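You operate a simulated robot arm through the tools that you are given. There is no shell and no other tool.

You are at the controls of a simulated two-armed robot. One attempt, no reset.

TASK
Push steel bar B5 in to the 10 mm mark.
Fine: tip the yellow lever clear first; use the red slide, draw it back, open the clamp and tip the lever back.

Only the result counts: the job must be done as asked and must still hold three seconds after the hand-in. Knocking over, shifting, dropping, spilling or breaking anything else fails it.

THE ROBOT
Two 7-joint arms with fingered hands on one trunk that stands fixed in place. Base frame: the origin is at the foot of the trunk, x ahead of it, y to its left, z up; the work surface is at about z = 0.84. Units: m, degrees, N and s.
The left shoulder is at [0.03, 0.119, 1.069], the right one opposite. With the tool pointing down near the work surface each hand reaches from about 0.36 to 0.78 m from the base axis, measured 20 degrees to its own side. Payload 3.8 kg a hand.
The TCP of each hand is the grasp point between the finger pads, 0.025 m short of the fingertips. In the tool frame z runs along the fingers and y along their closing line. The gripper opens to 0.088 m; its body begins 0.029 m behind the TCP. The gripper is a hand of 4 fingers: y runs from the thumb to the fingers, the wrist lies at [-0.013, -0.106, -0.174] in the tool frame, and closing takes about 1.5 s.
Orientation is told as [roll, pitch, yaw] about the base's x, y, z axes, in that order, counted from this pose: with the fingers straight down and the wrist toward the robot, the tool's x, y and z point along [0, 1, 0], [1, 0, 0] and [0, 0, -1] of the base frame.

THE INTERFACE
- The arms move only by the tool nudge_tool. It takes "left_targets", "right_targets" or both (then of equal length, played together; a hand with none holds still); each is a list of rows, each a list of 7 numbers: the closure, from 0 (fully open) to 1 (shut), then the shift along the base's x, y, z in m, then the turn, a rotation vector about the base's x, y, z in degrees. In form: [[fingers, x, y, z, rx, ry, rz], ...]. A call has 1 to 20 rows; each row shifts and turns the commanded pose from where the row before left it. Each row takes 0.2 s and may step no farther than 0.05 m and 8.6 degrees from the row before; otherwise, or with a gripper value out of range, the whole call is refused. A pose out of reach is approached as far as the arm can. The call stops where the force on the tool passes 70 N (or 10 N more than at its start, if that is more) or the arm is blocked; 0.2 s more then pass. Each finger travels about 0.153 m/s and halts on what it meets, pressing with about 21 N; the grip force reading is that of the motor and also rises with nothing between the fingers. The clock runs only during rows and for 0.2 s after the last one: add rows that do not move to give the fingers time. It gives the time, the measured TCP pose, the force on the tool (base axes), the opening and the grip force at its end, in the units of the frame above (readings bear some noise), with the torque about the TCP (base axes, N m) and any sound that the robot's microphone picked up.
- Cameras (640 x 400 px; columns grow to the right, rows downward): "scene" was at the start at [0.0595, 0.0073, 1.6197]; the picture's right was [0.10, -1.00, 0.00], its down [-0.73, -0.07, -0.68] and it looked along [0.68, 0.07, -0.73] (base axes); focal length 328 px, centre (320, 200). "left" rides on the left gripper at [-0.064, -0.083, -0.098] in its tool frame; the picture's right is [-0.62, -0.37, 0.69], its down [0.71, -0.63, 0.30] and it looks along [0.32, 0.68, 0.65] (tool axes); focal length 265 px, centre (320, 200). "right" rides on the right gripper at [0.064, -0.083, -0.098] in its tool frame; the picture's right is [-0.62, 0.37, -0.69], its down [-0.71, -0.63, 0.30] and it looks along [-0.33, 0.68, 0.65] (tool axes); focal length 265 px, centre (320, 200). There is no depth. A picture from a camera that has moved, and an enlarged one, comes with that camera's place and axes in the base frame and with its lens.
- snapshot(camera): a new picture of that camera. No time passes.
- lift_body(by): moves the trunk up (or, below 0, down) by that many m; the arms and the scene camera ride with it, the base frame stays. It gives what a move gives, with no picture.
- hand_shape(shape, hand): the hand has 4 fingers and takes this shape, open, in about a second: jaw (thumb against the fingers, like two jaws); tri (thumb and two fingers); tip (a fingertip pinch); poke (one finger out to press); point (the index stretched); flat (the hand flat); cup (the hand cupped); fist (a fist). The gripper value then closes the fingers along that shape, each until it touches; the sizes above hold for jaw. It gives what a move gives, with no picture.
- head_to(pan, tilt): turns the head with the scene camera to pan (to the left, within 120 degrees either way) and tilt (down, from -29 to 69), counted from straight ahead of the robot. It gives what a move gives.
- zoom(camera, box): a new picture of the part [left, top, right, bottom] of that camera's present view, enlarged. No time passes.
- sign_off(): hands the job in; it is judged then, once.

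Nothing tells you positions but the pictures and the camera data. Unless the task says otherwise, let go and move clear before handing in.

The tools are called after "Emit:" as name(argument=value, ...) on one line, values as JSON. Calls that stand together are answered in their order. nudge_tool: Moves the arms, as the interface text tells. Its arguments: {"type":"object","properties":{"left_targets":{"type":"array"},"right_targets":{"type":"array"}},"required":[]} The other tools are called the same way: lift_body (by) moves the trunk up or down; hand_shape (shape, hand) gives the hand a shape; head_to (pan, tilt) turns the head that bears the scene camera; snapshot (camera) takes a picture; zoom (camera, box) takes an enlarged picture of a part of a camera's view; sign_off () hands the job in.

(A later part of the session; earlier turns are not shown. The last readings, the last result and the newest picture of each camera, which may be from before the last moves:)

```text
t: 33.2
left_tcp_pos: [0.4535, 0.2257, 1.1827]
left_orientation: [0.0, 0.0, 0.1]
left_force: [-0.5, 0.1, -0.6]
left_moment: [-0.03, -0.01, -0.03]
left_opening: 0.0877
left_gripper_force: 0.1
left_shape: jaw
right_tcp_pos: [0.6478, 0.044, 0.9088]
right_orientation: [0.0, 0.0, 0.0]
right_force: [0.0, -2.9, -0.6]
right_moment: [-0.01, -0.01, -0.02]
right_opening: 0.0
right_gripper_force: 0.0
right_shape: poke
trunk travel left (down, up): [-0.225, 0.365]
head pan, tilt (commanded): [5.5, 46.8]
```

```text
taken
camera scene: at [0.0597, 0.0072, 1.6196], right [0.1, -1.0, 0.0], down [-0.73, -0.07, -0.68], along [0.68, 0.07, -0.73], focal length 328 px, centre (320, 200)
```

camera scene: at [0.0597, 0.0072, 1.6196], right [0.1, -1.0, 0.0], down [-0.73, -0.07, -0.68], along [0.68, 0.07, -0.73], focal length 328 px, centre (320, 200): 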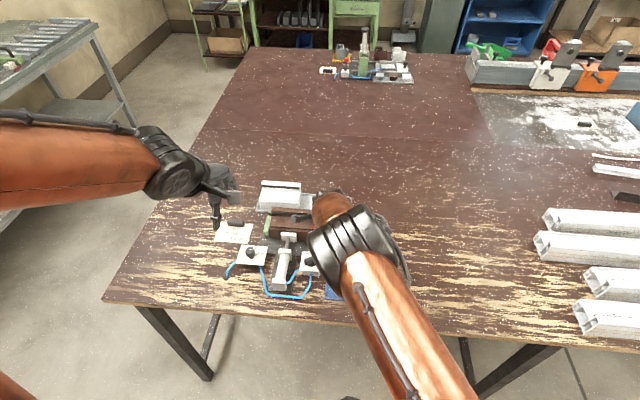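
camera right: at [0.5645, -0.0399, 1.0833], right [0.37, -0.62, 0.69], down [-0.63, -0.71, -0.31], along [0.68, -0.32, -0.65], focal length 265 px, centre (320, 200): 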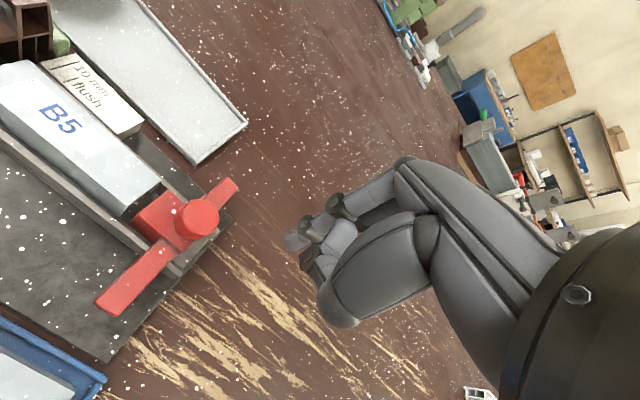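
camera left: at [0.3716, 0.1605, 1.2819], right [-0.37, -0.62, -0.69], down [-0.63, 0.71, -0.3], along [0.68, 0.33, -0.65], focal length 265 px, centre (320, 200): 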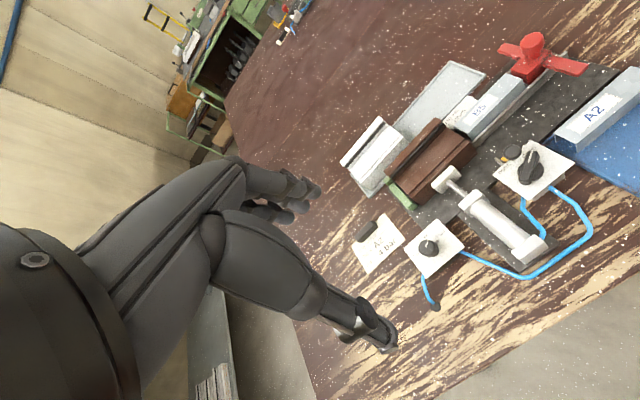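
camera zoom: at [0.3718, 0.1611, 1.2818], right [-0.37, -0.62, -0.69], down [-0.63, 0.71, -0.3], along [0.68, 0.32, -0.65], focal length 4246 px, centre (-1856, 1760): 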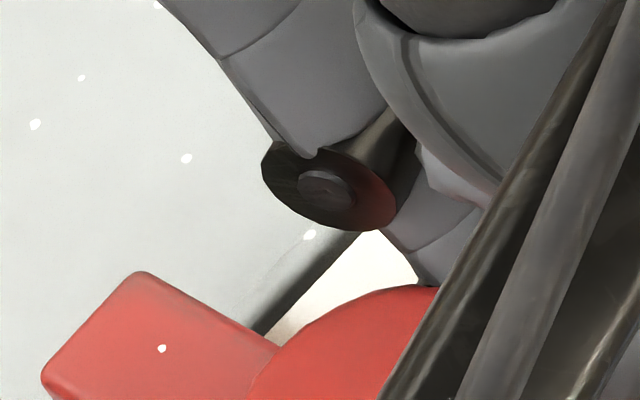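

The pointer edge reads about 2.3–2.6 mm short of the 10 mm line, matching the 8 mm I just advanced. Since the bar can't be pulled back, I'll withdraw the finger and measure from the unobstructed scene camera before the last push.

Emit:
nudge_tool(right_targets=[[0, 0, -0.012, 0, 0, 0, 0], [0, 0, -0.008, 0, 0, 0, 0], [0, 0, 0, 0.04, 0, 0, 0], [0, 0, 0, 0.04, 0, 0, 0], [0, 0, -0.045, 0, 0, 0, 0], [0, 0, -0.045, 0, 0, 0, 0], [0, 0, -0.045, 0, 0, 0, 0], [0, 0, -0.045, 0, 0, 0, 0], [0, 0, 0, 0, 0, 0, 0]])

Emit:
zoom(camera="scene", box=[308, 200, 356, 230])

Emit:
zoom(camera="scene", box=[308, 198, 340, 218])

Emit:
zoom(camera="left", box=[400, 60, 528, 140])

Emit:
snapshot(camera="scene")

```text
t: 35.2
left_tcp_pos: [0.4519, 0.2268, 1.1825]
left_orientation: [-0.2, -0.1, 0.1]
left_force: [-0.5, 0.1, -0.2]
left_moment: [-0.03, 0.0, -0.01]
left_opening: 0.0875
left_gripper_force: 0.1
left_shape: jaw
right_tcp_pos: [0.6498, -0.1556, 0.9909]
right_orientation: [-0.1, 0.0, 0.1]
right_force: [0.6, -0.2, 0.1]
right_moment: [-0.01, -0.03, 0.0]
right_opening: 0.0
right_gripper_force: 0.0
right_shape: poke
trunk travel left (down, up): [-0.225, 0.365]
head pan, tilt (commanded): [5.5, 46.8]
```

```text
13.33 times, centred on (332, 215) of scene
camera zoom: at [0.0596, 0.0087, 1.6196], right [0.1, -1.0, 0.0], down [-0.73, -0.07, -0.68], along [0.68, 0.07, -0.73], focal length 4373 px, centre (160, 0)
```

zoom: 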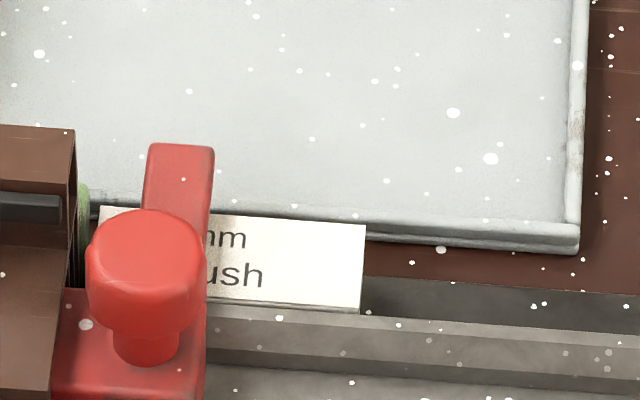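

```text
16.00 times, centred on (324, 208) of scene
camera zoom: at [0.0596, 0.0087, 1.6196], right [0.1, -1.0, 0.0], down [-0.73, -0.07, -0.68], along [0.68, 0.07, -0.73], focal length 5247 px, centre (256, 72)
```

zoom: 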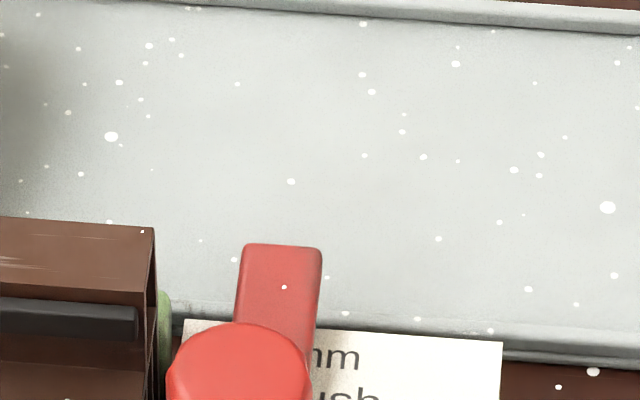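

```text
5.00 times, centred on (464, 100) of left
camera zoom: at [0.3717, 0.1623, 1.2816], right [-0.37, -0.62, -0.69], down [-0.63, 0.71, -0.3], along [0.68, 0.32, -0.65], focal length 1327 px, centre (-400, 700)
```

zoom: 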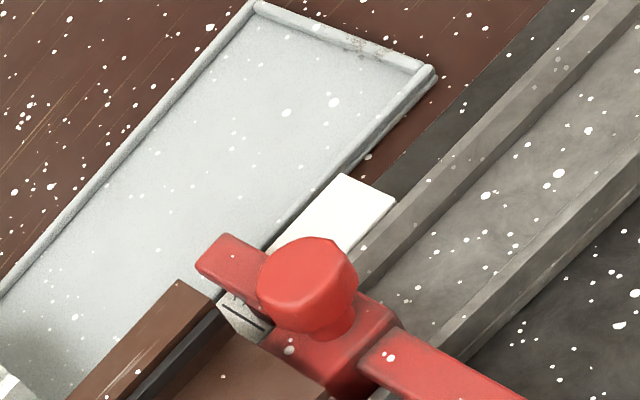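

```text
taken
camera scene: at [0.0596, 0.0087, 1.6196], right [0.1, -1.0, 0.0], down [-0.73, -0.07, -0.68], along [0.68, 0.07, -0.73], focal length 328 px, centre (320, 200)
```

scene: 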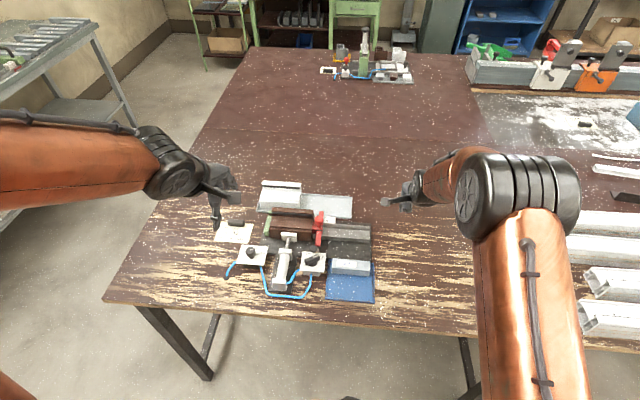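

The knob hides the pointer from here, so I'll measure the block's back edge and wing edges against the profile end instead.

Emit:
zoom(camera="scene", box=[304, 212, 336, 232])

Emit:
zoom(camera="scene", box=[304, 226, 336, 246])

Emit:
zoom(camera="left", box=[430, 90, 478, 130])

Emit:
zoom(camera="left", box=[450, 100, 530, 160])

```text
16.00 times, centred on (320, 222) of scene
camera zoom: at [0.0596, 0.0087, 1.6196], right [0.1, -1.0, 0.0], down [-0.73, -0.07, -0.68], along [0.68, 0.07, -0.73], focal length 5247 px, centre (320, -152)
```

zoom: 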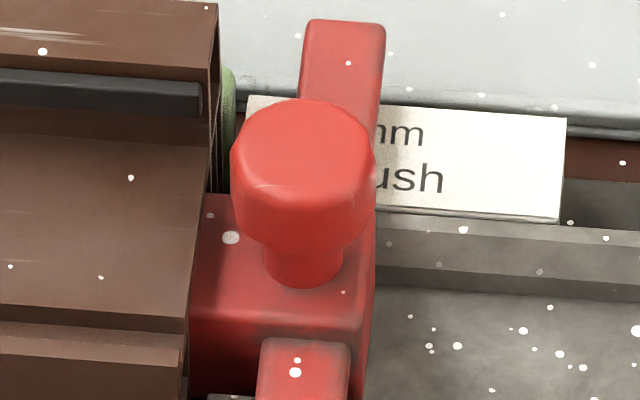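

```text
16.00 times, centred on (320, 236) of scene
camera zoom: at [0.0596, 0.0087, 1.6196], right [0.1, -1.0, 0.0], down [-0.73, -0.07, -0.68], along [0.68, 0.07, -0.73], focal length 5247 px, centre (320, -376)
```

zoom: 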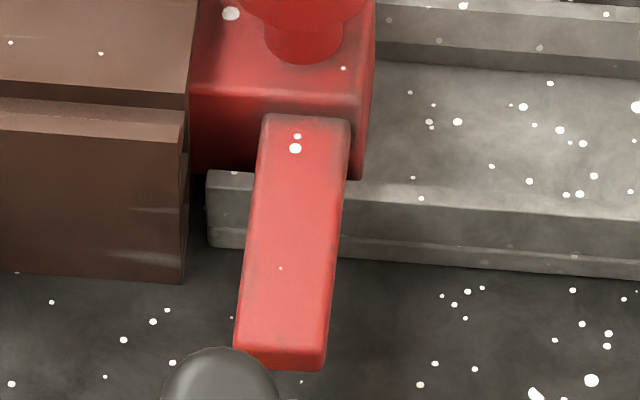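

```text
10.00 times, centred on (454, 110) of left
camera zoom: at [0.3717, 0.1623, 1.2816], right [-0.37, -0.62, -0.69], down [-0.63, 0.71, -0.3], along [0.68, 0.32, -0.65], focal length 2654 px, centre (-1020, 1100)
```

zoom: 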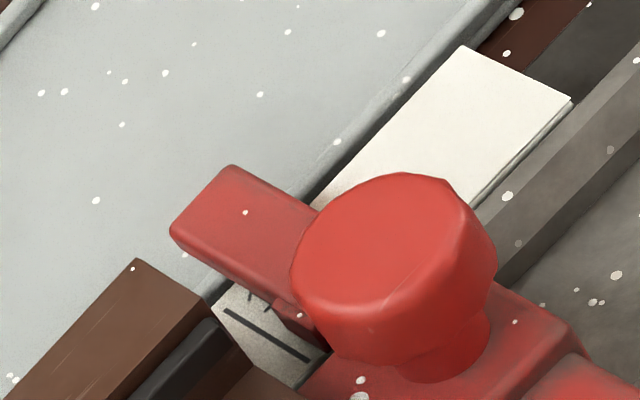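

```text
6.67 times, centred on (490, 130) of left
camera zoom: at [0.3717, 0.1623, 1.2816], right [-0.37, -0.62, -0.69], down [-0.63, 0.71, -0.3], along [0.68, 0.32, -0.65], focal length 1769 px, centre (-813, 667)
```

zoom: 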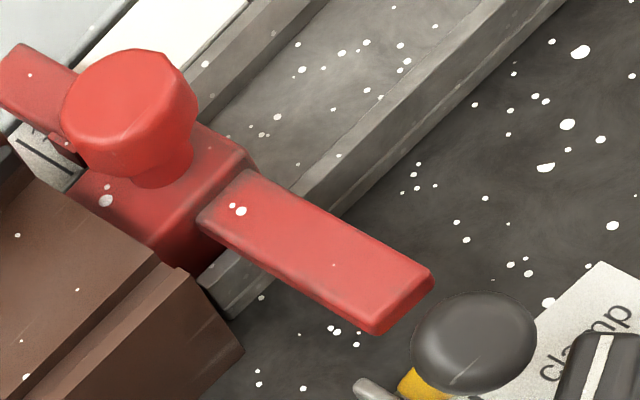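

By the block's visible length I estimate about 9 mm depth, but the pointer suggests about 8, and parallax is muddying it. I'll bring the left camera directly over the marks (same y as the lines) so that the pointer and the line can be compared without parallax.

Emit:
nudge_tool(left_targets=[[0, 0.026, -0.0171, -0.0326, 0, 0, 0], [0, 0.026, -0.0171, -0.0326, 0, 0, 0], [0, 0.026, -0.0171, -0.0326, 0, 0, 0], [0, 0.026, -0.0171, -0.0326, 0, 0, 0], [0, 0.026, -0.0171, -0.0326, 0, 0, 0], [0, 0, 0, 0, 0, 0, 0], [0, 0, 0, 0, 0, 0, 0]])

Emit:
snapshot(camera="left")

Emit:
zoom(camera="left", box=[370, 110, 466, 190])

```text
t: 36.8
left_tcp_pos: [0.5825, 0.1384, 1.0205]
left_orientation: [0.0, 0.0, 0.1]
left_force: [0.7, -0.1, 0.0]
left_moment: [0.02, -0.04, -0.02]
left_opening: 0.0878
left_gripper_force: 0.0
left_shape: jaw
right_tcp_pos: [0.6491, -0.1568, 0.9888]
right_orientation: [0.0, 0.0, 0.0]
right_force: [0.5, 1.0, -0.3]
right_moment: [0.0, 0.0, -0.03]
right_opening: 0.0
right_gripper_force: 0.0
right_shape: poke
trunk travel left (down, up): [-0.225, 0.365]
head pan, tilt (commanded): [5.5, 46.8]
```

```text
taken
camera left: at [0.501, 0.0743, 1.1192], right [-0.37, -0.62, -0.69], down [-0.63, 0.71, -0.3], along [0.68, 0.33, -0.65], focal length 265 px, centre (320, 200)
```

left: 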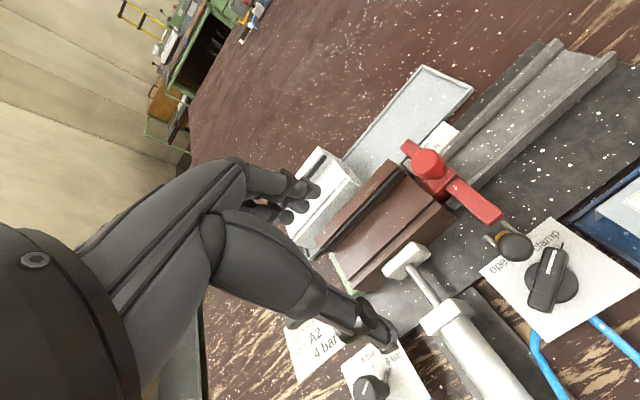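

```text
5.00 times, centred on (418, 150) of left
camera zoom: at [0.501, 0.0743, 1.1192], right [-0.37, -0.62, -0.69], down [-0.63, 0.71, -0.3], along [0.68, 0.33, -0.65], focal length 1327 px, centre (-170, 450)
```

zoom: 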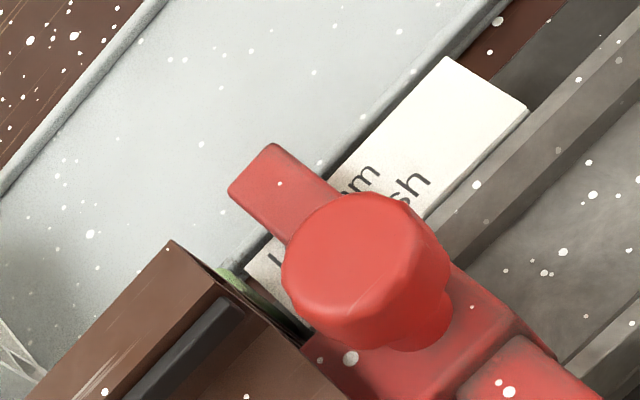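

The knob hides the pointer from this angle, so I'll move the left camera further forward, still directly above the marks in y.

Emit:
nudge_tool(left_targets=[[0, 0.034, 0.001, 0, 0, 0, 0], [0, 0.034, 0.001, 0, 0, 0, 0], [0, 0.034, 0, 0, 0, 0, 0], [0, 0, 0, 0, 0, 0, 0], [0, 0, 0, 0, 0, 0, 0]])

Emit:
zoom(camera="left", box=[440, 180, 560, 280])

Emit:
zoom(camera="left", box=[470, 210, 518, 250])

```text
t: 38.0
left_tcp_pos: [0.6829, 0.1386, 1.0178]
left_orientation: [0.0, 0.0, 0.1]
left_force: [-0.5, 0.4, 0.1]
left_moment: [0.02, 0.04, -0.01]
left_opening: 0.0876
left_gripper_force: 0.0
left_shape: jaw
right_tcp_pos: [0.6499, -0.1568, 0.9904]
right_orientation: [0.0, 0.0, 0.1]
right_force: [0.7, -0.3, -0.4]
right_moment: [-0.01, -0.02, 0.01]
right_opening: 0.0001
right_gripper_force: 0.0
right_shape: poke
trunk travel left (down, up): [-0.225, 0.365]
head pan, tilt (commanded): [5.5, 46.8]
```

```text
4.00 times, centred on (500, 230) of left
camera zoom: at [0.6023, 0.0749, 1.1172], right [-0.37, -0.62, -0.69], down [-0.63, 0.71, -0.3], along [0.68, 0.32, -0.65], focal length 1062 px, centre (-400, 80)
```

zoom: 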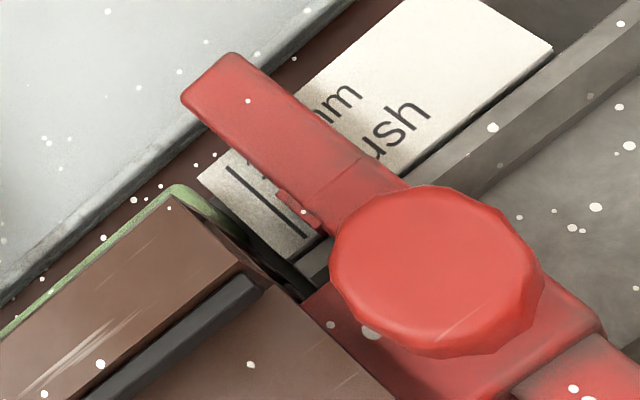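

```text
10.00 times, centred on (494, 230) of left
camera zoom: at [0.6023, 0.0749, 1.1172], right [-0.37, -0.62, -0.69], down [-0.63, 0.71, -0.3], along [0.68, 0.32, -0.65], focal length 2654 px, centre (-1420, -100)
```

zoom: 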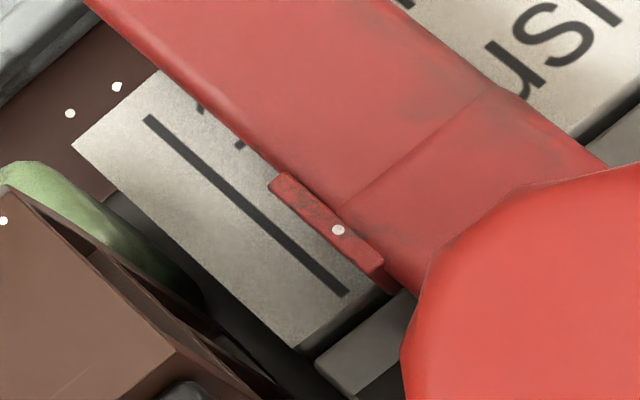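

From directly above, the pointer edge is 1.9 mm short of the 10 mm line's centre. I'll also measure the block's visible length against the profile end from this vantage to cross-check.

Emit:
zoom(camera="left", box=[480, 200, 608, 280])

Emit:
zoom(camera="left", box=[490, 230, 554, 270])

Emit:
zoom(camera="left", box=[540, 240, 636, 300])

Emit:
snapshot(camera="left")

```text
5.00 times, centred on (544, 240) of left
camera zoom: at [0.6023, 0.0749, 1.1172], right [-0.37, -0.62, -0.69], down [-0.63, 0.71, -0.3], along [0.68, 0.32, -0.65], focal length 1327 px, centre (-800, 0)
```

zoom: 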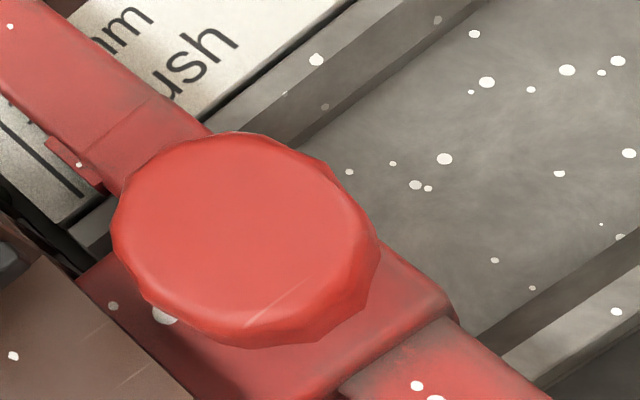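

```text
10.00 times, centred on (522, 250) of left
camera zoom: at [0.6023, 0.0749, 1.1172], right [-0.37, -0.62, -0.69], down [-0.63, 0.71, -0.3], along [0.68, 0.32, -0.65], focal length 2654 px, centre (-1700, -300)
```

zoom: 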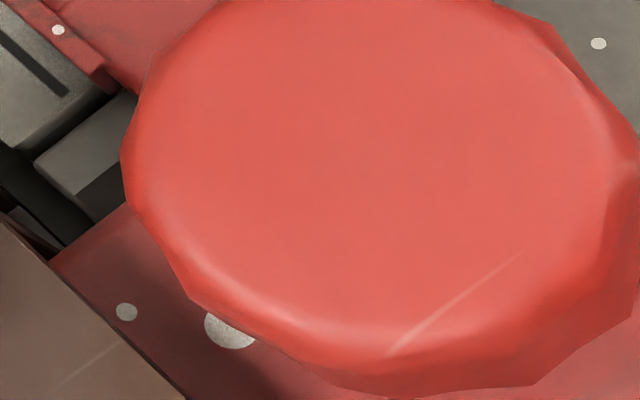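

```text
6.67 times, centred on (588, 270) of left
camera zoom: at [0.6023, 0.0749, 1.1172], right [-0.37, -0.62, -0.69], down [-0.63, 0.71, -0.3], along [0.68, 0.32, -0.65], focal length 1769 px, centre (-1467, -267)
```

zoom: 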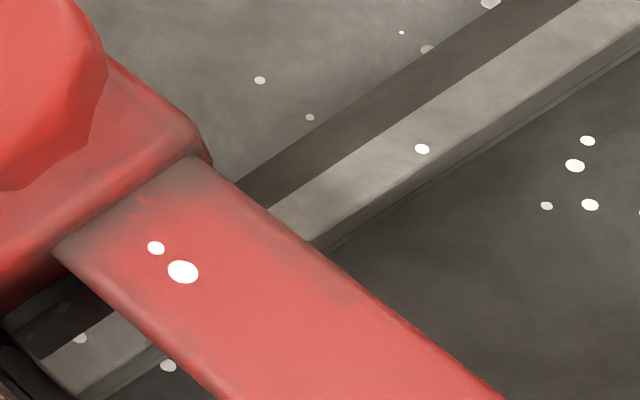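

```text
taken
camera left: at [0.6023, 0.0749, 1.1172], right [-0.37, -0.62, -0.69], down [-0.63, 0.71, -0.3], along [0.68, 0.32, -0.65], focal length 265 px, centre (320, 200)
```

left: 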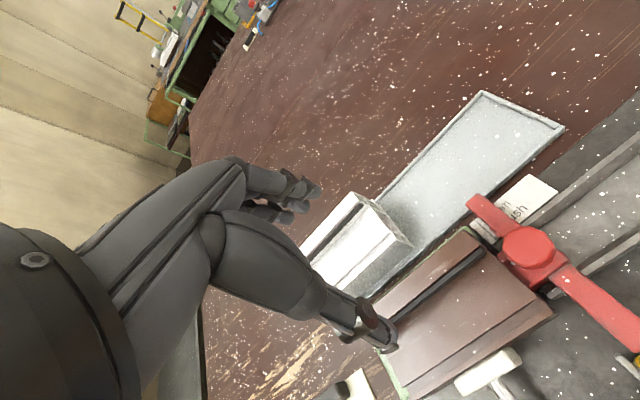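

Weighing both measurements, the bar is about 8.5 mm in, so it needs roughly 1.6 mm more, which puts the pointer edge within the 10 mm line. I'll move the left hand out of the way first and bring the right finger back along its exact path to just before contact.

Emit:
nudge_tool(left_targets=[[0, -0.034, -0.001, 0.005, 0, 0, 0], [0, -0.034, -0.001, 0.005, 0, 0, 0], [0, -0.034, 0, 0.005, 0, 0, 0], [0, -0.026, 0.0171, 0.0326, 0, 0, 0], [0, -0.026, 0.0171, 0.0326, 0, 0, 0], [0, -0.026, 0.0171, 0.0326, 0, 0, 0], [0, -0.026, 0.0171, 0.0326, 0, 0, 0], [0, -0.026, 0.0171, 0.0226, 0, 0, 0], [0, 0, 0, 0, 0, 0, 0]])

Emit:
nudge_tool(right_targets=[[0, 0, 0.045, 0, 0, 0, 0], [0, 0, 0.045, 0, 0, 0, 0], [0, 0, 0.045, 0, 0, 0, 0], [0, 0, 0.045, 0, 0, 0, 0], [0, 0, 0, -0.04, 0, 0, 0], [0, 0, 0, -0.04, 0, 0, 0], [0, 0, 0.008, 0, 0, 0, 0], [0, 0, 0.008, 0, 0, 0, 0], [0, 0, 0, 0, 0, 0, 0]])

Emit:
zoom(camera="right", box=[140, 100, 340, 260])

```text
t: 40.0
left_tcp_pos: [0.4562, 0.2266, 1.1866]
left_orientation: [0.0, 0.2, 0.0]
left_force: [-0.7, 0.0, 1.1]
left_moment: [0.02, 0.02, 0.01]
left_opening: 0.0879
left_gripper_force: 0.1
left_shape: jaw
right_tcp_pos: [0.6507, -0.1576, 0.9908]
right_orientation: [0.1, 0.1, 0.1]
right_force: [-0.2, 1.0, -0.4]
right_moment: [0.0, 0.0, 0.01]
right_opening: 0.0002
right_gripper_force: 0.0
right_shape: poke
trunk travel left (down, up): [-0.225, 0.365]
head pan, tilt (commanded): [5.5, 46.8]
```

```text
t: 42.0
left_tcp_pos: [0.4552, 0.2261, 1.1868]
left_orientation: [0.0, 0.0, -0.1]
left_force: [-0.1, 1.0, -0.4]
left_moment: [-0.03, 0.01, 0.01]
left_opening: 0.0875
left_gripper_force: 0.2
left_shape: jaw
right_tcp_pos: [0.6495, 0.0387, 0.9086]
right_orientation: [-0.1, 0.0, 0.0]
right_force: [-0.2, 0.5, 0.7]
right_moment: [0.01, -0.01, 0.02]
right_opening: 0.0
right_gripper_force: 0.1
right_shape: poke
trunk travel left (down, up): [-0.225, 0.365]
head pan, tilt (commanded): [5.5, 46.8]
```

```text
2.50 times, centred on (240, 180) of right
camera zoom: at [0.5663, 0.1022, 1.0077], right [0.37, -0.62, 0.69], down [-0.63, -0.71, -0.3], along [0.68, -0.32, -0.65], focal length 664 px, centre (520, 250)
```

zoom: 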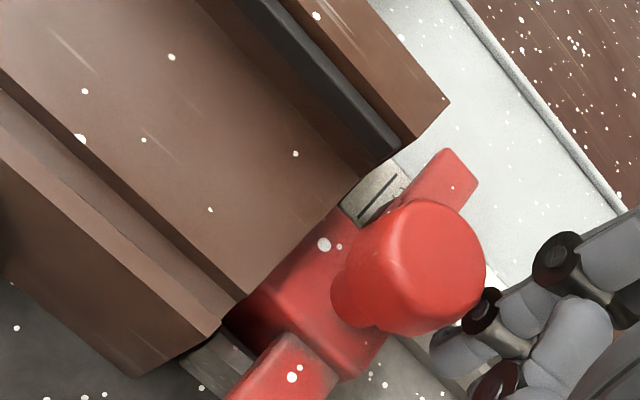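

The finger is 4 mm short of its earlier contact point. I'll close that gap and then advance the last 1.6 mm slowly.

Emit:
nudge_tool(right_targets=[[0, 0, 0.002, 0, 0, 0, 0], [0, 0, 0.002, 0, 0, 0, 0], [0, 0, 0.0008, 0, 0, 0, 0], [0, 0, 0.0008, 0, 0, 0, 0], [0, 0, 0, 0, 0, 0, 0], [0, 0, 0, 0, 0, 0, 0]])

Emit:
zoom(camera="right", box=[250, 170, 300, 202])

```text
t: 43.4
left_tcp_pos: [0.4553, 0.2254, 1.1874]
left_orientation: [0.0, 0.1, 0.0]
left_force: [-0.9, -0.1, -0.1]
left_moment: [-0.01, -0.01, 0.0]
left_opening: 0.0879
left_gripper_force: 0.0
left_shape: jaw
right_tcp_pos: [0.6475, 0.0439, 0.9093]
right_orientation: [0.0, 0.1, 0.1]
right_force: [0.2, -0.7, 0.2]
right_moment: [0.01, -0.02, -0.03]
right_opening: 0.0001
right_gripper_force: 0.1
right_shape: poke
trunk travel left (down, up): [-0.225, 0.365]
head pan, tilt (commanded): [5.5, 46.8]
```

```text
12.50 times, centred on (275, 186) of right
camera zoom: at [0.5649, 0.1084, 1.0077], right [0.37, -0.62, 0.69], down [-0.63, -0.72, -0.3], along [0.68, -0.32, -0.65], focal length 3318 px, centre (882, 375)
```

zoom: 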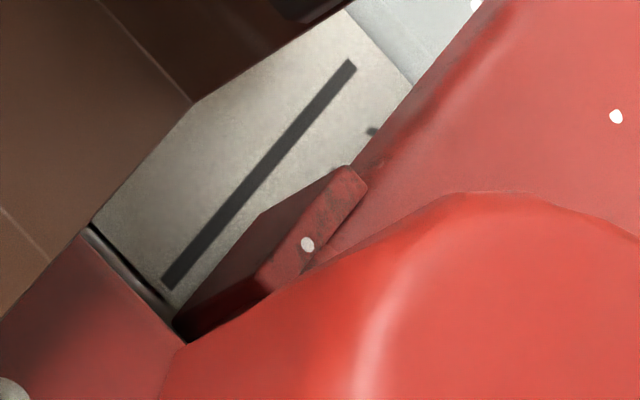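

That moved the slide 1.1 mm, leaving the pointer edge about 0.8 mm short of the line centre. One last half-millimetre push puts it on the line.

Emit:
nudge_tool(right_targets=[[0, 0, 0.0005, 0, 0, 0, 0], [0, 0, 0, 0, 0, 0, 0], [0, 0, 0, 0, 0, 0, 0]])

Emit:
zoom(camera="right", box=[250, 170, 300, 202])

```text
t: 44.2
left_tcp_pos: [0.4551, 0.2263, 1.1863]
left_orientation: [0.0, 0.1, 0.0]
left_force: [0.6, -0.2, 0.6]
left_moment: [-0.02, -0.01, 0.03]
left_opening: 0.0876
left_gripper_force: 0.0
left_shape: jaw
right_tcp_pos: [0.6469, 0.0453, 0.9095]
right_orientation: [-0.1, 0.0, 0.1]
right_force: [1.0, -0.7, 1.1]
right_moment: [0.04, -0.03, -0.04]
right_opening: 0.0
right_gripper_force: 0.2
right_shape: poke
trunk travel left (down, up): [-0.225, 0.365]
head pan, tilt (commanded): [5.5, 46.8]
```

```text
12.50 times, centred on (275, 186) of right
camera zoom: at [0.5649, 0.1087, 1.0075], right [0.37, -0.62, 0.69], down [-0.63, -0.72, -0.3], along [0.68, -0.32, -0.65], focal length 3318 px, centre (882, 375)
```

zoom: 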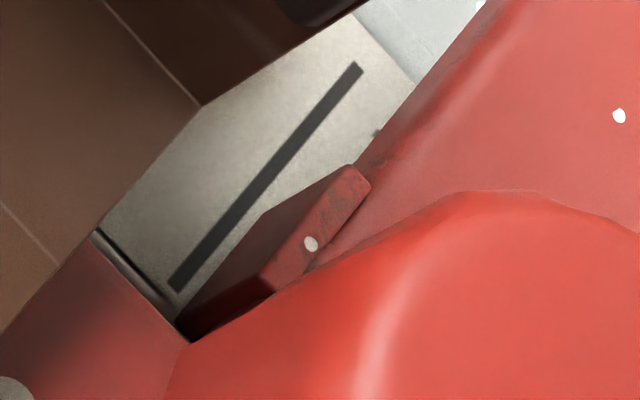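

The pointer edge now lies on the 10 mm line, so pushing is done. Next I'll withdraw the finger and move it above the +y side of the slide's near wing, in the clear gap beside the profile, to hook the wing and draw the slide back.

Emit:
nudge_tool(right_targets=[[0, 0, -0.012, 0, 0, 0, 0], [0, 0, 0, 0.025, 0, 0, 0], [0, 0, 0, 0.025, 0, 0, 0], [0, -0.0271, 0.0243, 0, 0, 0, 0], [0, -0.0271, 0.0243, 0, 0, 0, 0], [0, 0, 0, 0, 0, 0, 0], [0, 0, 0, 0, 0, 0, 0]])

Emit:
zoom(camera="right", box=[120, 100, 400, 320])

Emit:
zoom(camera="left", box=[400, 50, 560, 190])

Emit:
zoom(camera="scene", box=[280, 190, 376, 260])

```text
t: 45.8
left_tcp_pos: [0.4548, 0.2276, 1.187]
left_orientation: [0.0, 0.0, 0.1]
left_force: [0.3, -0.5, -0.1]
left_moment: [0.02, -0.01, -0.02]
left_opening: 0.0875
left_gripper_force: 0.0
left_shape: jaw
right_tcp_pos: [0.5952, 0.0841, 0.9611]
right_orientation: [0.0, 0.0, 0.0]
right_force: [-0.1, 0.3, 0.3]
right_moment: [0.01, 0.0, -0.01]
right_opening: 0.0001
right_gripper_force: 0.1
right_shape: poke
trunk travel left (down, up): [-0.225, 0.365]
head pan, tilt (commanded): [5.5, 46.8]
```

```text
1.82 times, centred on (260, 210) of right
camera zoom: at [0.5123, 0.1466, 1.0587], right [0.37, -0.62, 0.69], down [-0.63, -0.72, -0.3], along [0.68, -0.32, -0.65], focal length 483 px, centre (429, 182)
```

zoom: 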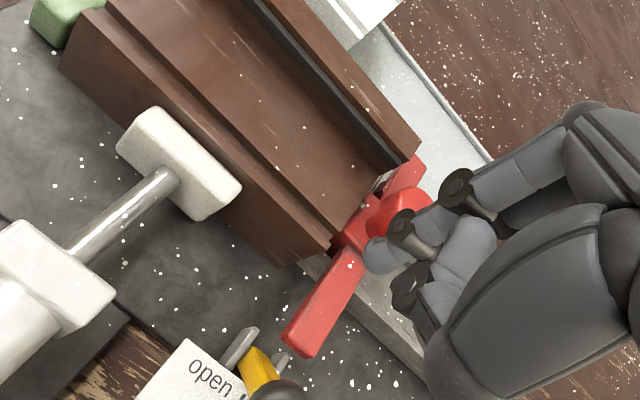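

```text
2.86 times, centred on (480, 120) of left
camera zoom: at [0.3733, 0.1626, 1.2858], right [-0.37, -0.62, -0.69], down [-0.63, 0.71, -0.3], along [0.68, 0.32, -0.65], focal length 758 px, centre (-137, 429)
```

zoom: 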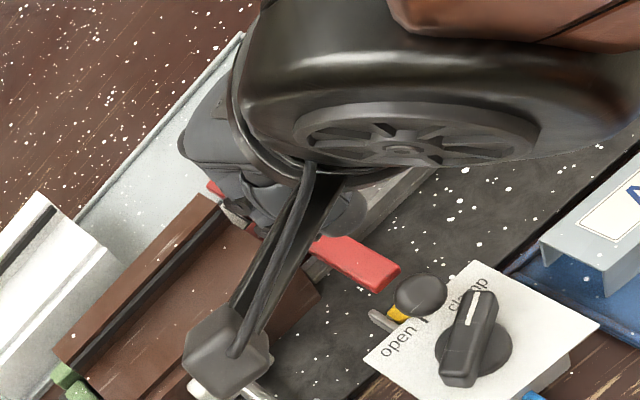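

```text
5.71 times, centred on (328, 225) of scene
camera zoom: at [0.0592, 0.0078, 1.6197], right [0.1, -1.0, 0.0], down [-0.73, -0.07, -0.68], along [0.68, 0.07, -0.73], focal length 1874 px, centre (274, 57)
```

zoom: 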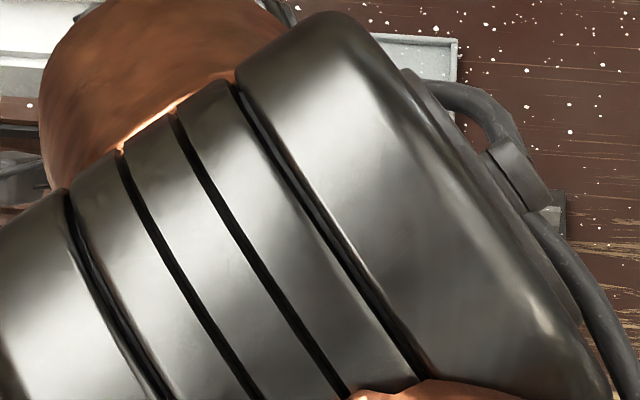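

The fingertip is at about [0.598, 0.088, 0.934], over the gap between the wing and the profile's near face. I'll lower it beside the wing.

Emit:
nudge_tool(right_targets=[[0, -0.003, 0, -0.02, 0, 0, 0], [0, 0, 0, -0.02, 0, 0, 0], [0, 0, 0, -0.014, 0, 0, 0], [0, 0, 0, -0.012, 0, 0, 0], [0, 0, 0, 0, 0, 0, 0]])

Emit:
zoom(camera="right", box=[180, 130, 400, 320])

Emit:
zoom(camera="left", box=[440, 90, 540, 170])

```text
t: 47.0
left_tcp_pos: [0.4547, 0.2262, 1.1887]
left_orientation: [0.1, -0.1, 0.0]
left_force: [0.1, -0.5, 0.4]
left_moment: [0.03, 0.02, -0.03]
left_opening: 0.0878
left_gripper_force: 0.1
left_shape: jaw
right_tcp_pos: [0.5926, 0.0823, 0.8987]
right_orientation: [0.4, -0.8, 0.2]
right_force: [10.4, 1.1, 31.8]
right_moment: [-0.34, -0.15, 0.11]
right_opening: 0.0004
right_gripper_force: 0.1
right_shape: poke
trunk travel left (down, up): [-0.225, 0.365]
head pan, tilt (commanded): [5.5, 46.8]
```

```text
2.11 times, centred on (290, 225) of right
camera zoom: at [0.5085, 0.1462, 0.9972], right [0.36, -0.62, 0.69], down [-0.62, -0.71, -0.32], along [0.69, -0.32, -0.65], focal length 559 px, centre (383, 147)
```

zoom: 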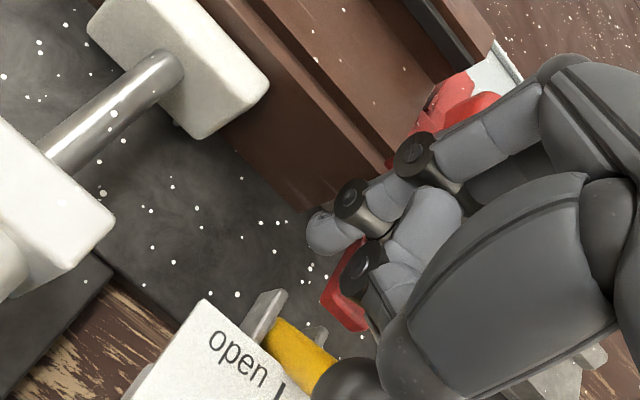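

```text
5.00 times, centred on (490, 130) of left
camera zoom: at [0.3721, 0.1619, 1.2867], right [-0.37, -0.62, -0.69], down [-0.63, 0.71, -0.3], along [0.68, 0.32, -0.65], focal length 1327 px, centre (-530, 550)
```

zoom: 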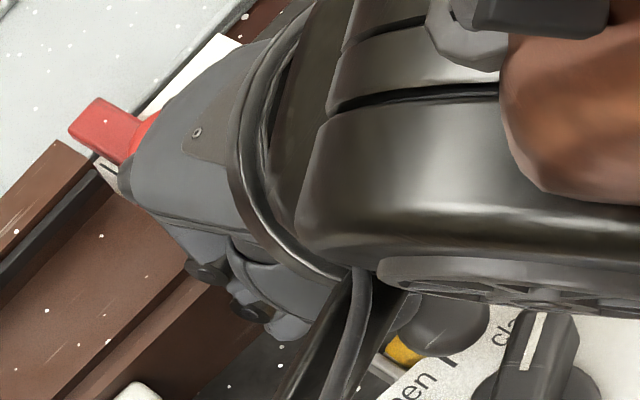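

The folded middle finger has come to rest on the wing top (32 N), but the index already reaches about 7 mm below the wing's top edge, which is enough to hook it. I'll ease up to remove the pressure, then draw gently toward −y.

Emit:
nudge_tool(right_targets=[[0, 0, 0, 0.0035, 0, 0, 0], [0, 0, 0, 0, 0, 0, 0], [0, 0, -0.004, 0, 0, 0, 0], [0, 0, -0.004, 0, 0, 0, 0], [0, 0, -0.004, 0, 0, 0, 0], [0, 0, -0.004, 0, 0, 0, 0], [0, 0, 0, 0, 0, 0, 0]])

Emit:
zoom(camera="right", box=[180, 130, 400, 320])

Emit:
zoom(camera="left", box=[440, 60, 560, 150])

```text
t: 48.6
left_tcp_pos: [0.4532, 0.2266, 1.1877]
left_orientation: [0.0, -0.1, 0.0]
left_force: [0.1, -0.7, -0.3]
left_moment: [0.03, 0.02, 0.0]
left_opening: 0.088
left_gripper_force: 0.1
left_shape: jaw
right_tcp_pos: [0.5907, 0.0666, 0.9005]
right_orientation: [0.1, -0.4, 0.0]
right_force: [6.0, -0.6, 27.6]
right_moment: [-0.27, 0.04, 0.07]
right_opening: 0.0
right_gripper_force: 0.0
right_shape: poke
trunk travel left (down, up): [-0.225, 0.365]
head pan, tilt (commanded): [5.5, 46.8]
```

```text
2.11 times, centred on (290, 225) of right
camera zoom: at [0.5078, 0.13, 0.9974], right [0.37, -0.62, 0.69], down [-0.63, -0.71, -0.31], along [0.69, -0.32, -0.65], focal length 559 px, centre (383, 147)
```

zoom: 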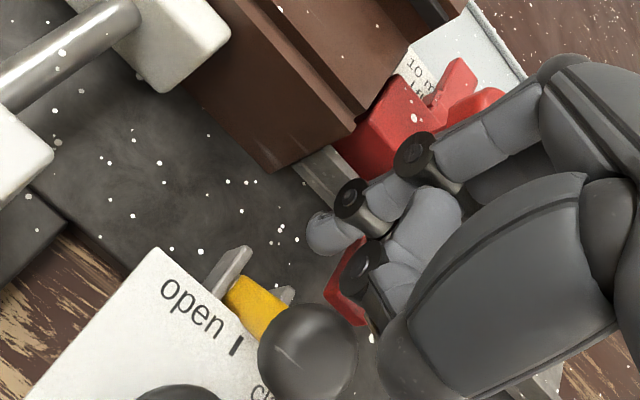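

```text
4.44 times, centred on (500, 105) of left
camera zoom: at [0.3717, 0.1622, 1.2865], right [-0.37, -0.62, -0.69], down [-0.63, 0.71, -0.31], along [0.68, 0.32, -0.65], focal length 1180 px, centre (-480, 622)
```

zoom: 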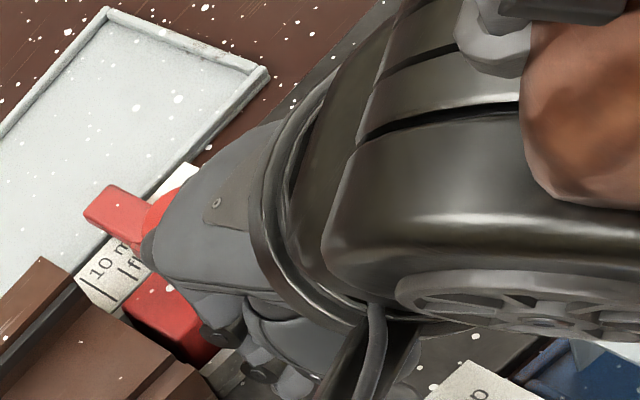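

The slide is coming back with the hand and the gap behind the bar is opening. I'll ease the downward pressure a little more and keep drawing it back.

Emit:
nudge_tool(right_targets=[[0, 0, 0, 0.0025, 0, 0, 0], [0, 0, -0.006, 0, 0, 0, 0], [0, 0, -0.007, 0, 0, 0, 0], [0, 0, -0.007, 0, 0, 0, 0], [0, 0, -0.007, 0, 0, 0, 0], [0, 0, -0.007, 0, 0, 0, 0], [0, 0, -0.007, 0, 0, 0, 0], [0, 0, -0.007, 0, 0, 0, 0], [0, 0, 0, 0, 0, 0, 0]])

Emit:
zoom(camera="right", box=[180, 130, 400, 320])

Emit:
zoom(camera="left", box=[400, 0, 640, 170])

```text
t: 50.6
left_tcp_pos: [0.4532, 0.2265, 1.1864]
left_orientation: [0.0, -0.1, 0.0]
left_force: [0.6, -0.3, 0.5]
left_moment: [0.0, 0.0, 0.03]
left_opening: 0.0877
left_gripper_force: 0.0
left_shape: jaw
right_tcp_pos: [0.5888, 0.0173, 0.9011]
right_orientation: [0.0, -0.1, 0.1]
right_force: [1.5, 0.5, 18.3]
right_moment: [-0.2, 0.07, 0.02]
right_opening: 0.0
right_gripper_force: 0.1
right_shape: poke
trunk travel left (down, up): [-0.225, 0.365]
head pan, tilt (commanded): [5.5, 46.8]
```

```text
2.11 times, centred on (290, 225) of right
camera zoom: at [0.5064, 0.0813, 0.9991], right [0.37, -0.62, 0.69], down [-0.63, -0.71, -0.3], along [0.68, -0.32, -0.65], focal length 559 px, centre (383, 147)
```

zoom: 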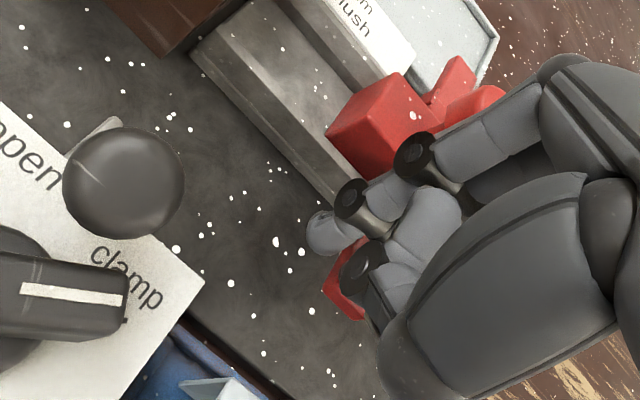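

```text
2.35 times, centred on (520, 85) of left
camera zoom: at [0.372, 0.1624, 1.2863], right [-0.37, -0.62, -0.69], down [-0.63, 0.71, -0.31], along [0.68, 0.32, -0.65], focal length 624 px, centre (-151, 471)
```

zoom: 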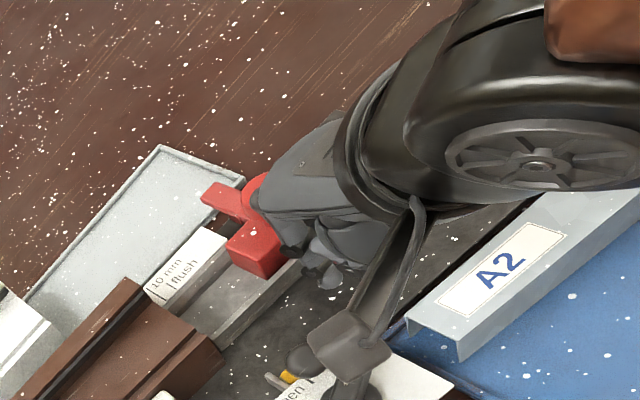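

The slide is more than halfway back and the bar stayed inside the profile. I'll draw it the remaining ~65 mm to its starting place.

Emit:
nudge_tool(right_targets=[[0, 0, -0.007, 0.001, 0, 0, 0], [0, 0, -0.007, 0, 0, 0, 0], [0, 0, -0.007, 0, 0, 0, 0], [0, 0, -0.007, 0, 0, 0, 0], [0, 0, -0.007, 0, 0, 0, 0], [0, 0, -0.007, 0, 0, 0, 0], [0, 0, -0.007, 0, 0, 0, 0], [0, 0, -0.007, 0, 0, 0, 0], [0, 0, -0.006, 0, 0, 0, 0], [0, 0, 0, 0, 0, 0, 0]])

Emit:
zoom(camera="right", box=[180, 130, 400, 320])

Emit:
zoom(camera="left", box=[400, 0, 640, 170])

```text
t: 52.8
left_tcp_pos: [0.4548, 0.2265, 1.1868]
left_orientation: [0.0, 0.0, 0.0]
left_force: [0.0, 0.1, -0.2]
left_moment: [0.02, 0.01, 0.0]
left_opening: 0.088
left_gripper_force: 0.1
left_shape: jaw
right_tcp_pos: [0.5887, -0.0451, 0.9017]
right_orientation: [0.0, -0.1, 0.1]
right_force: [-1.7, 2.2, 8.6]
right_moment: [-0.09, 0.04, -0.02]
right_opening: 0.0001
right_gripper_force: 0.1
right_shape: poke
trunk travel left (down, up): [-0.225, 0.365]
head pan, tilt (commanded): [5.5, 46.8]
```

```text
2.11 times, centred on (290, 225) of right
camera zoom: at [0.5063, 0.0196, 0.9994], right [0.37, -0.62, 0.69], down [-0.63, -0.72, -0.3], along [0.68, -0.32, -0.65], focal length 559 px, centre (383, 147)
```

zoom: 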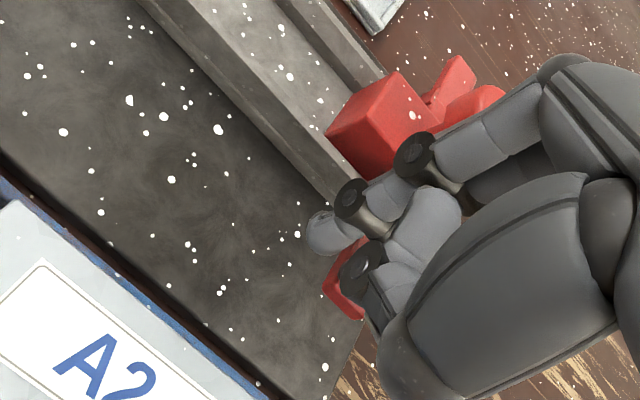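

```text
2.35 times, centred on (520, 85) of left
camera zoom: at [0.3726, 0.1626, 1.2861], right [-0.37, -0.62, -0.69], down [-0.63, 0.71, -0.3], along [0.68, 0.32, -0.65], focal length 624 px, centre (-151, 471)
```

zoom: 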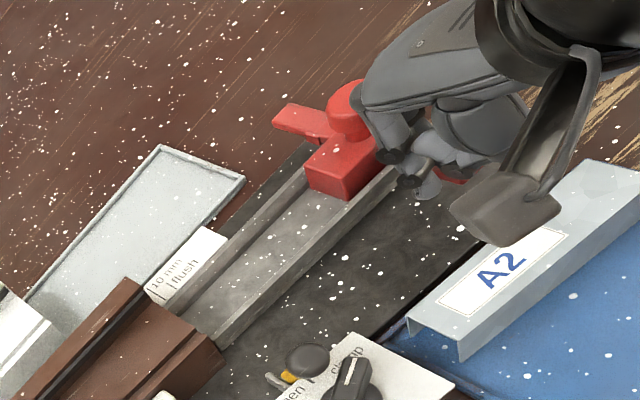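

The slide is almost back at its start. I'll bring it the last 5 mm, then lift the hand straight up and clear.

Emit:
nudge_tool(right_targets=[[0, 0, -0.005, 0, 0, 0, 0], [0, 0, 0, 0, 0, 0, 0], [0, 0, 0.003, 0.01, 0, 0, 0], [0, 0, 0, 0.04, 0, 0, 0], [0, 0, 0, 0.04, 0, 0, 0], [0, 0, -0.045, 0, 0, 0, 0], [0, 0, -0.045, 0, 0, 0, 0], [0, 0, 0, 0, 0, 0, 0]])

Emit:
zoom(camera="scene", box=[270, 190, 390, 270])

Emit:
zoom(camera="scene", box=[300, 200, 348, 230])

Emit:
snapshot(camera="scene")

```text
t: 54.6
left_tcp_pos: [0.4563, 0.2269, 1.1864]
left_orientation: [0.0, -0.1, 0.1]
left_force: [-0.1, 0.3, -0.6]
left_moment: [-0.01, 0.03, -0.02]
left_opening: 0.0878
left_gripper_force: 0.1
left_shape: jaw
right_tcp_pos: [0.5908, -0.1341, 0.9898]
right_orientation: [-0.2, 0.0, 0.1]
right_force: [0.4, 0.0, -0.3]
right_moment: [-0.01, 0.03, -0.01]
right_opening: 0.0002
right_gripper_force: 0.0
right_shape: poke
trunk travel left (down, up): [-0.225, 0.365]
head pan, tilt (commanded): [5.5, 46.8]
```

```text
5.00 times, centred on (330, 230) of scene
camera zoom: at [0.0597, 0.0085, 1.6196], right [0.1, -1.0, 0.0], down [-0.73, -0.07, -0.68], along [0.68, 0.07, -0.73], focal length 1640 px, centre (270, 50)
```

zoom: 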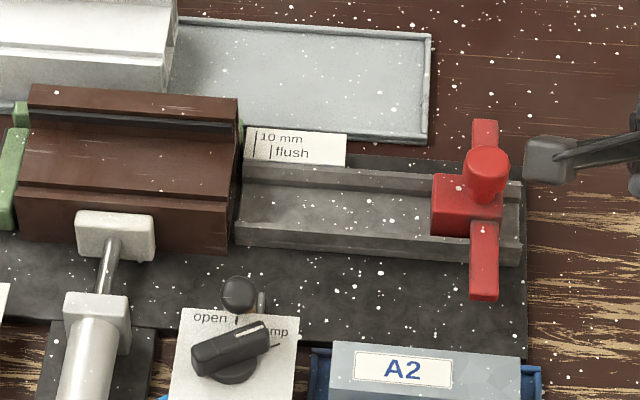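

```text
13.33 times, centred on (324, 215) of scene
camera zoom: at [0.0597, 0.0085, 1.6196], right [0.1, -1.0, 0.0], down [-0.73, -0.07, -0.68], along [0.68, 0.07, -0.73], focal length 4373 px, centre (267, 0)
```

zoom: 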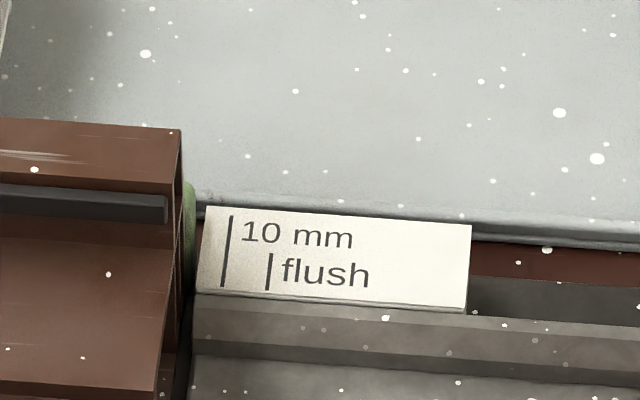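

```text
taken
camera scene: at [0.0597, 0.0085, 1.6196], right [0.1, -1.0, 0.0], down [-0.73, -0.07, -0.68], along [0.68, 0.07, -0.73], focal length 328 px, centre (320, 200)
```

scene: 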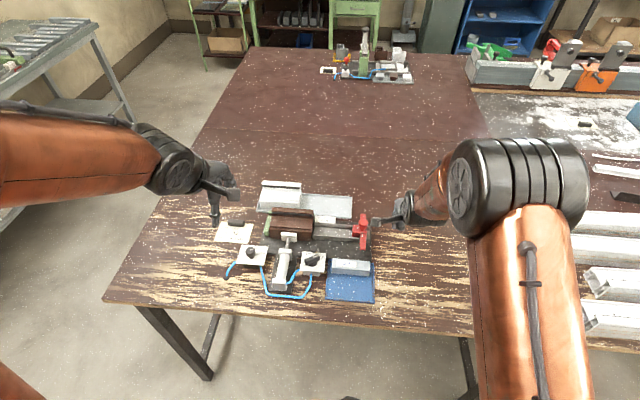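

The slide is back at its starting place (front y≈-0.029) and the bar stayed in the profile. Next are the clamp knob and the lever, which sit close together, so I'll check the gap between the lever ball and the knob handle.

Emit:
zoom(camera="left", box=[480, 120, 576, 200])

Emit:
zoom(camera="scene", box=[296, 236, 336, 264])

Emit:
snapshot(camera="right")

```text
5.00 times, centred on (528, 160) of left
camera zoom: at [0.3737, 0.1632, 1.2856], right [-0.37, -0.62, -0.69], down [-0.63, 0.71, -0.3], along [0.68, 0.32, -0.65], focal length 1327 px, centre (-720, 400)
```

zoom: 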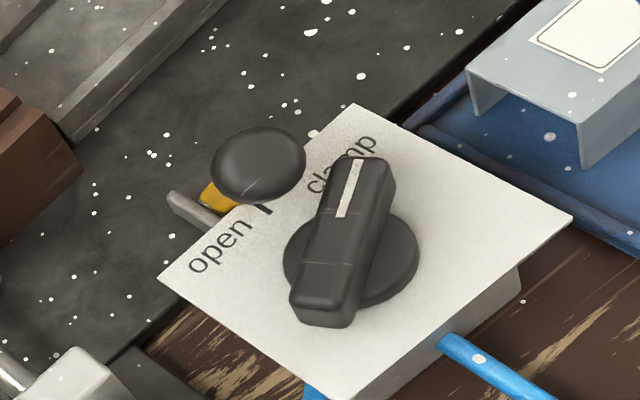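

```text
14.29 times, centred on (316, 250) of scene
camera zoom: at [0.0597, 0.0085, 1.6196], right [0.1, -1.0, 0.0], down [-0.73, -0.07, -0.68], along [0.68, 0.07, -0.73], focal length 4685 px, centre (377, -514)
```

zoom: 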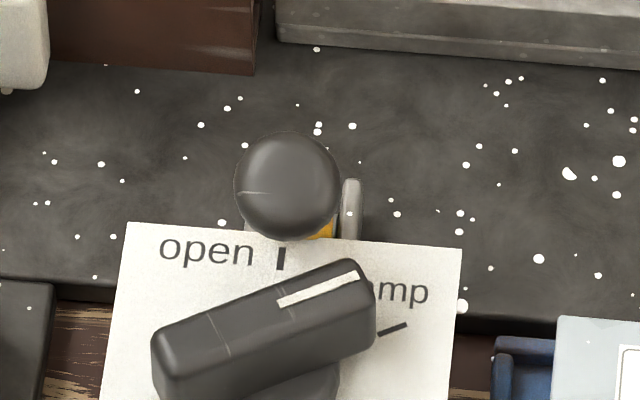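

```text
taken
camera right: at [0.5073, -0.07, 1.0879], right [0.37, -0.62, 0.69], down [-0.63, -0.72, -0.3], along [0.68, -0.32, -0.65], focal length 265 px, centre (320, 200)
```

right: 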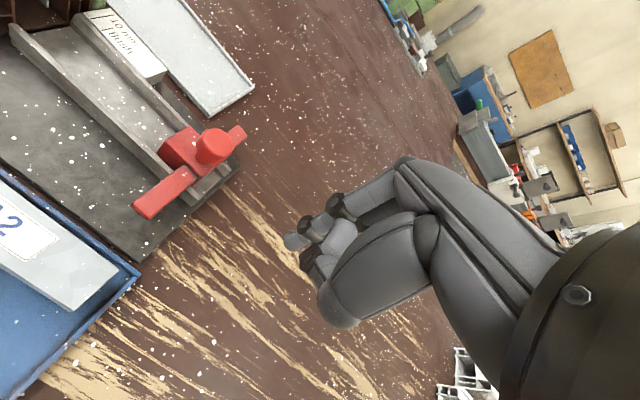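

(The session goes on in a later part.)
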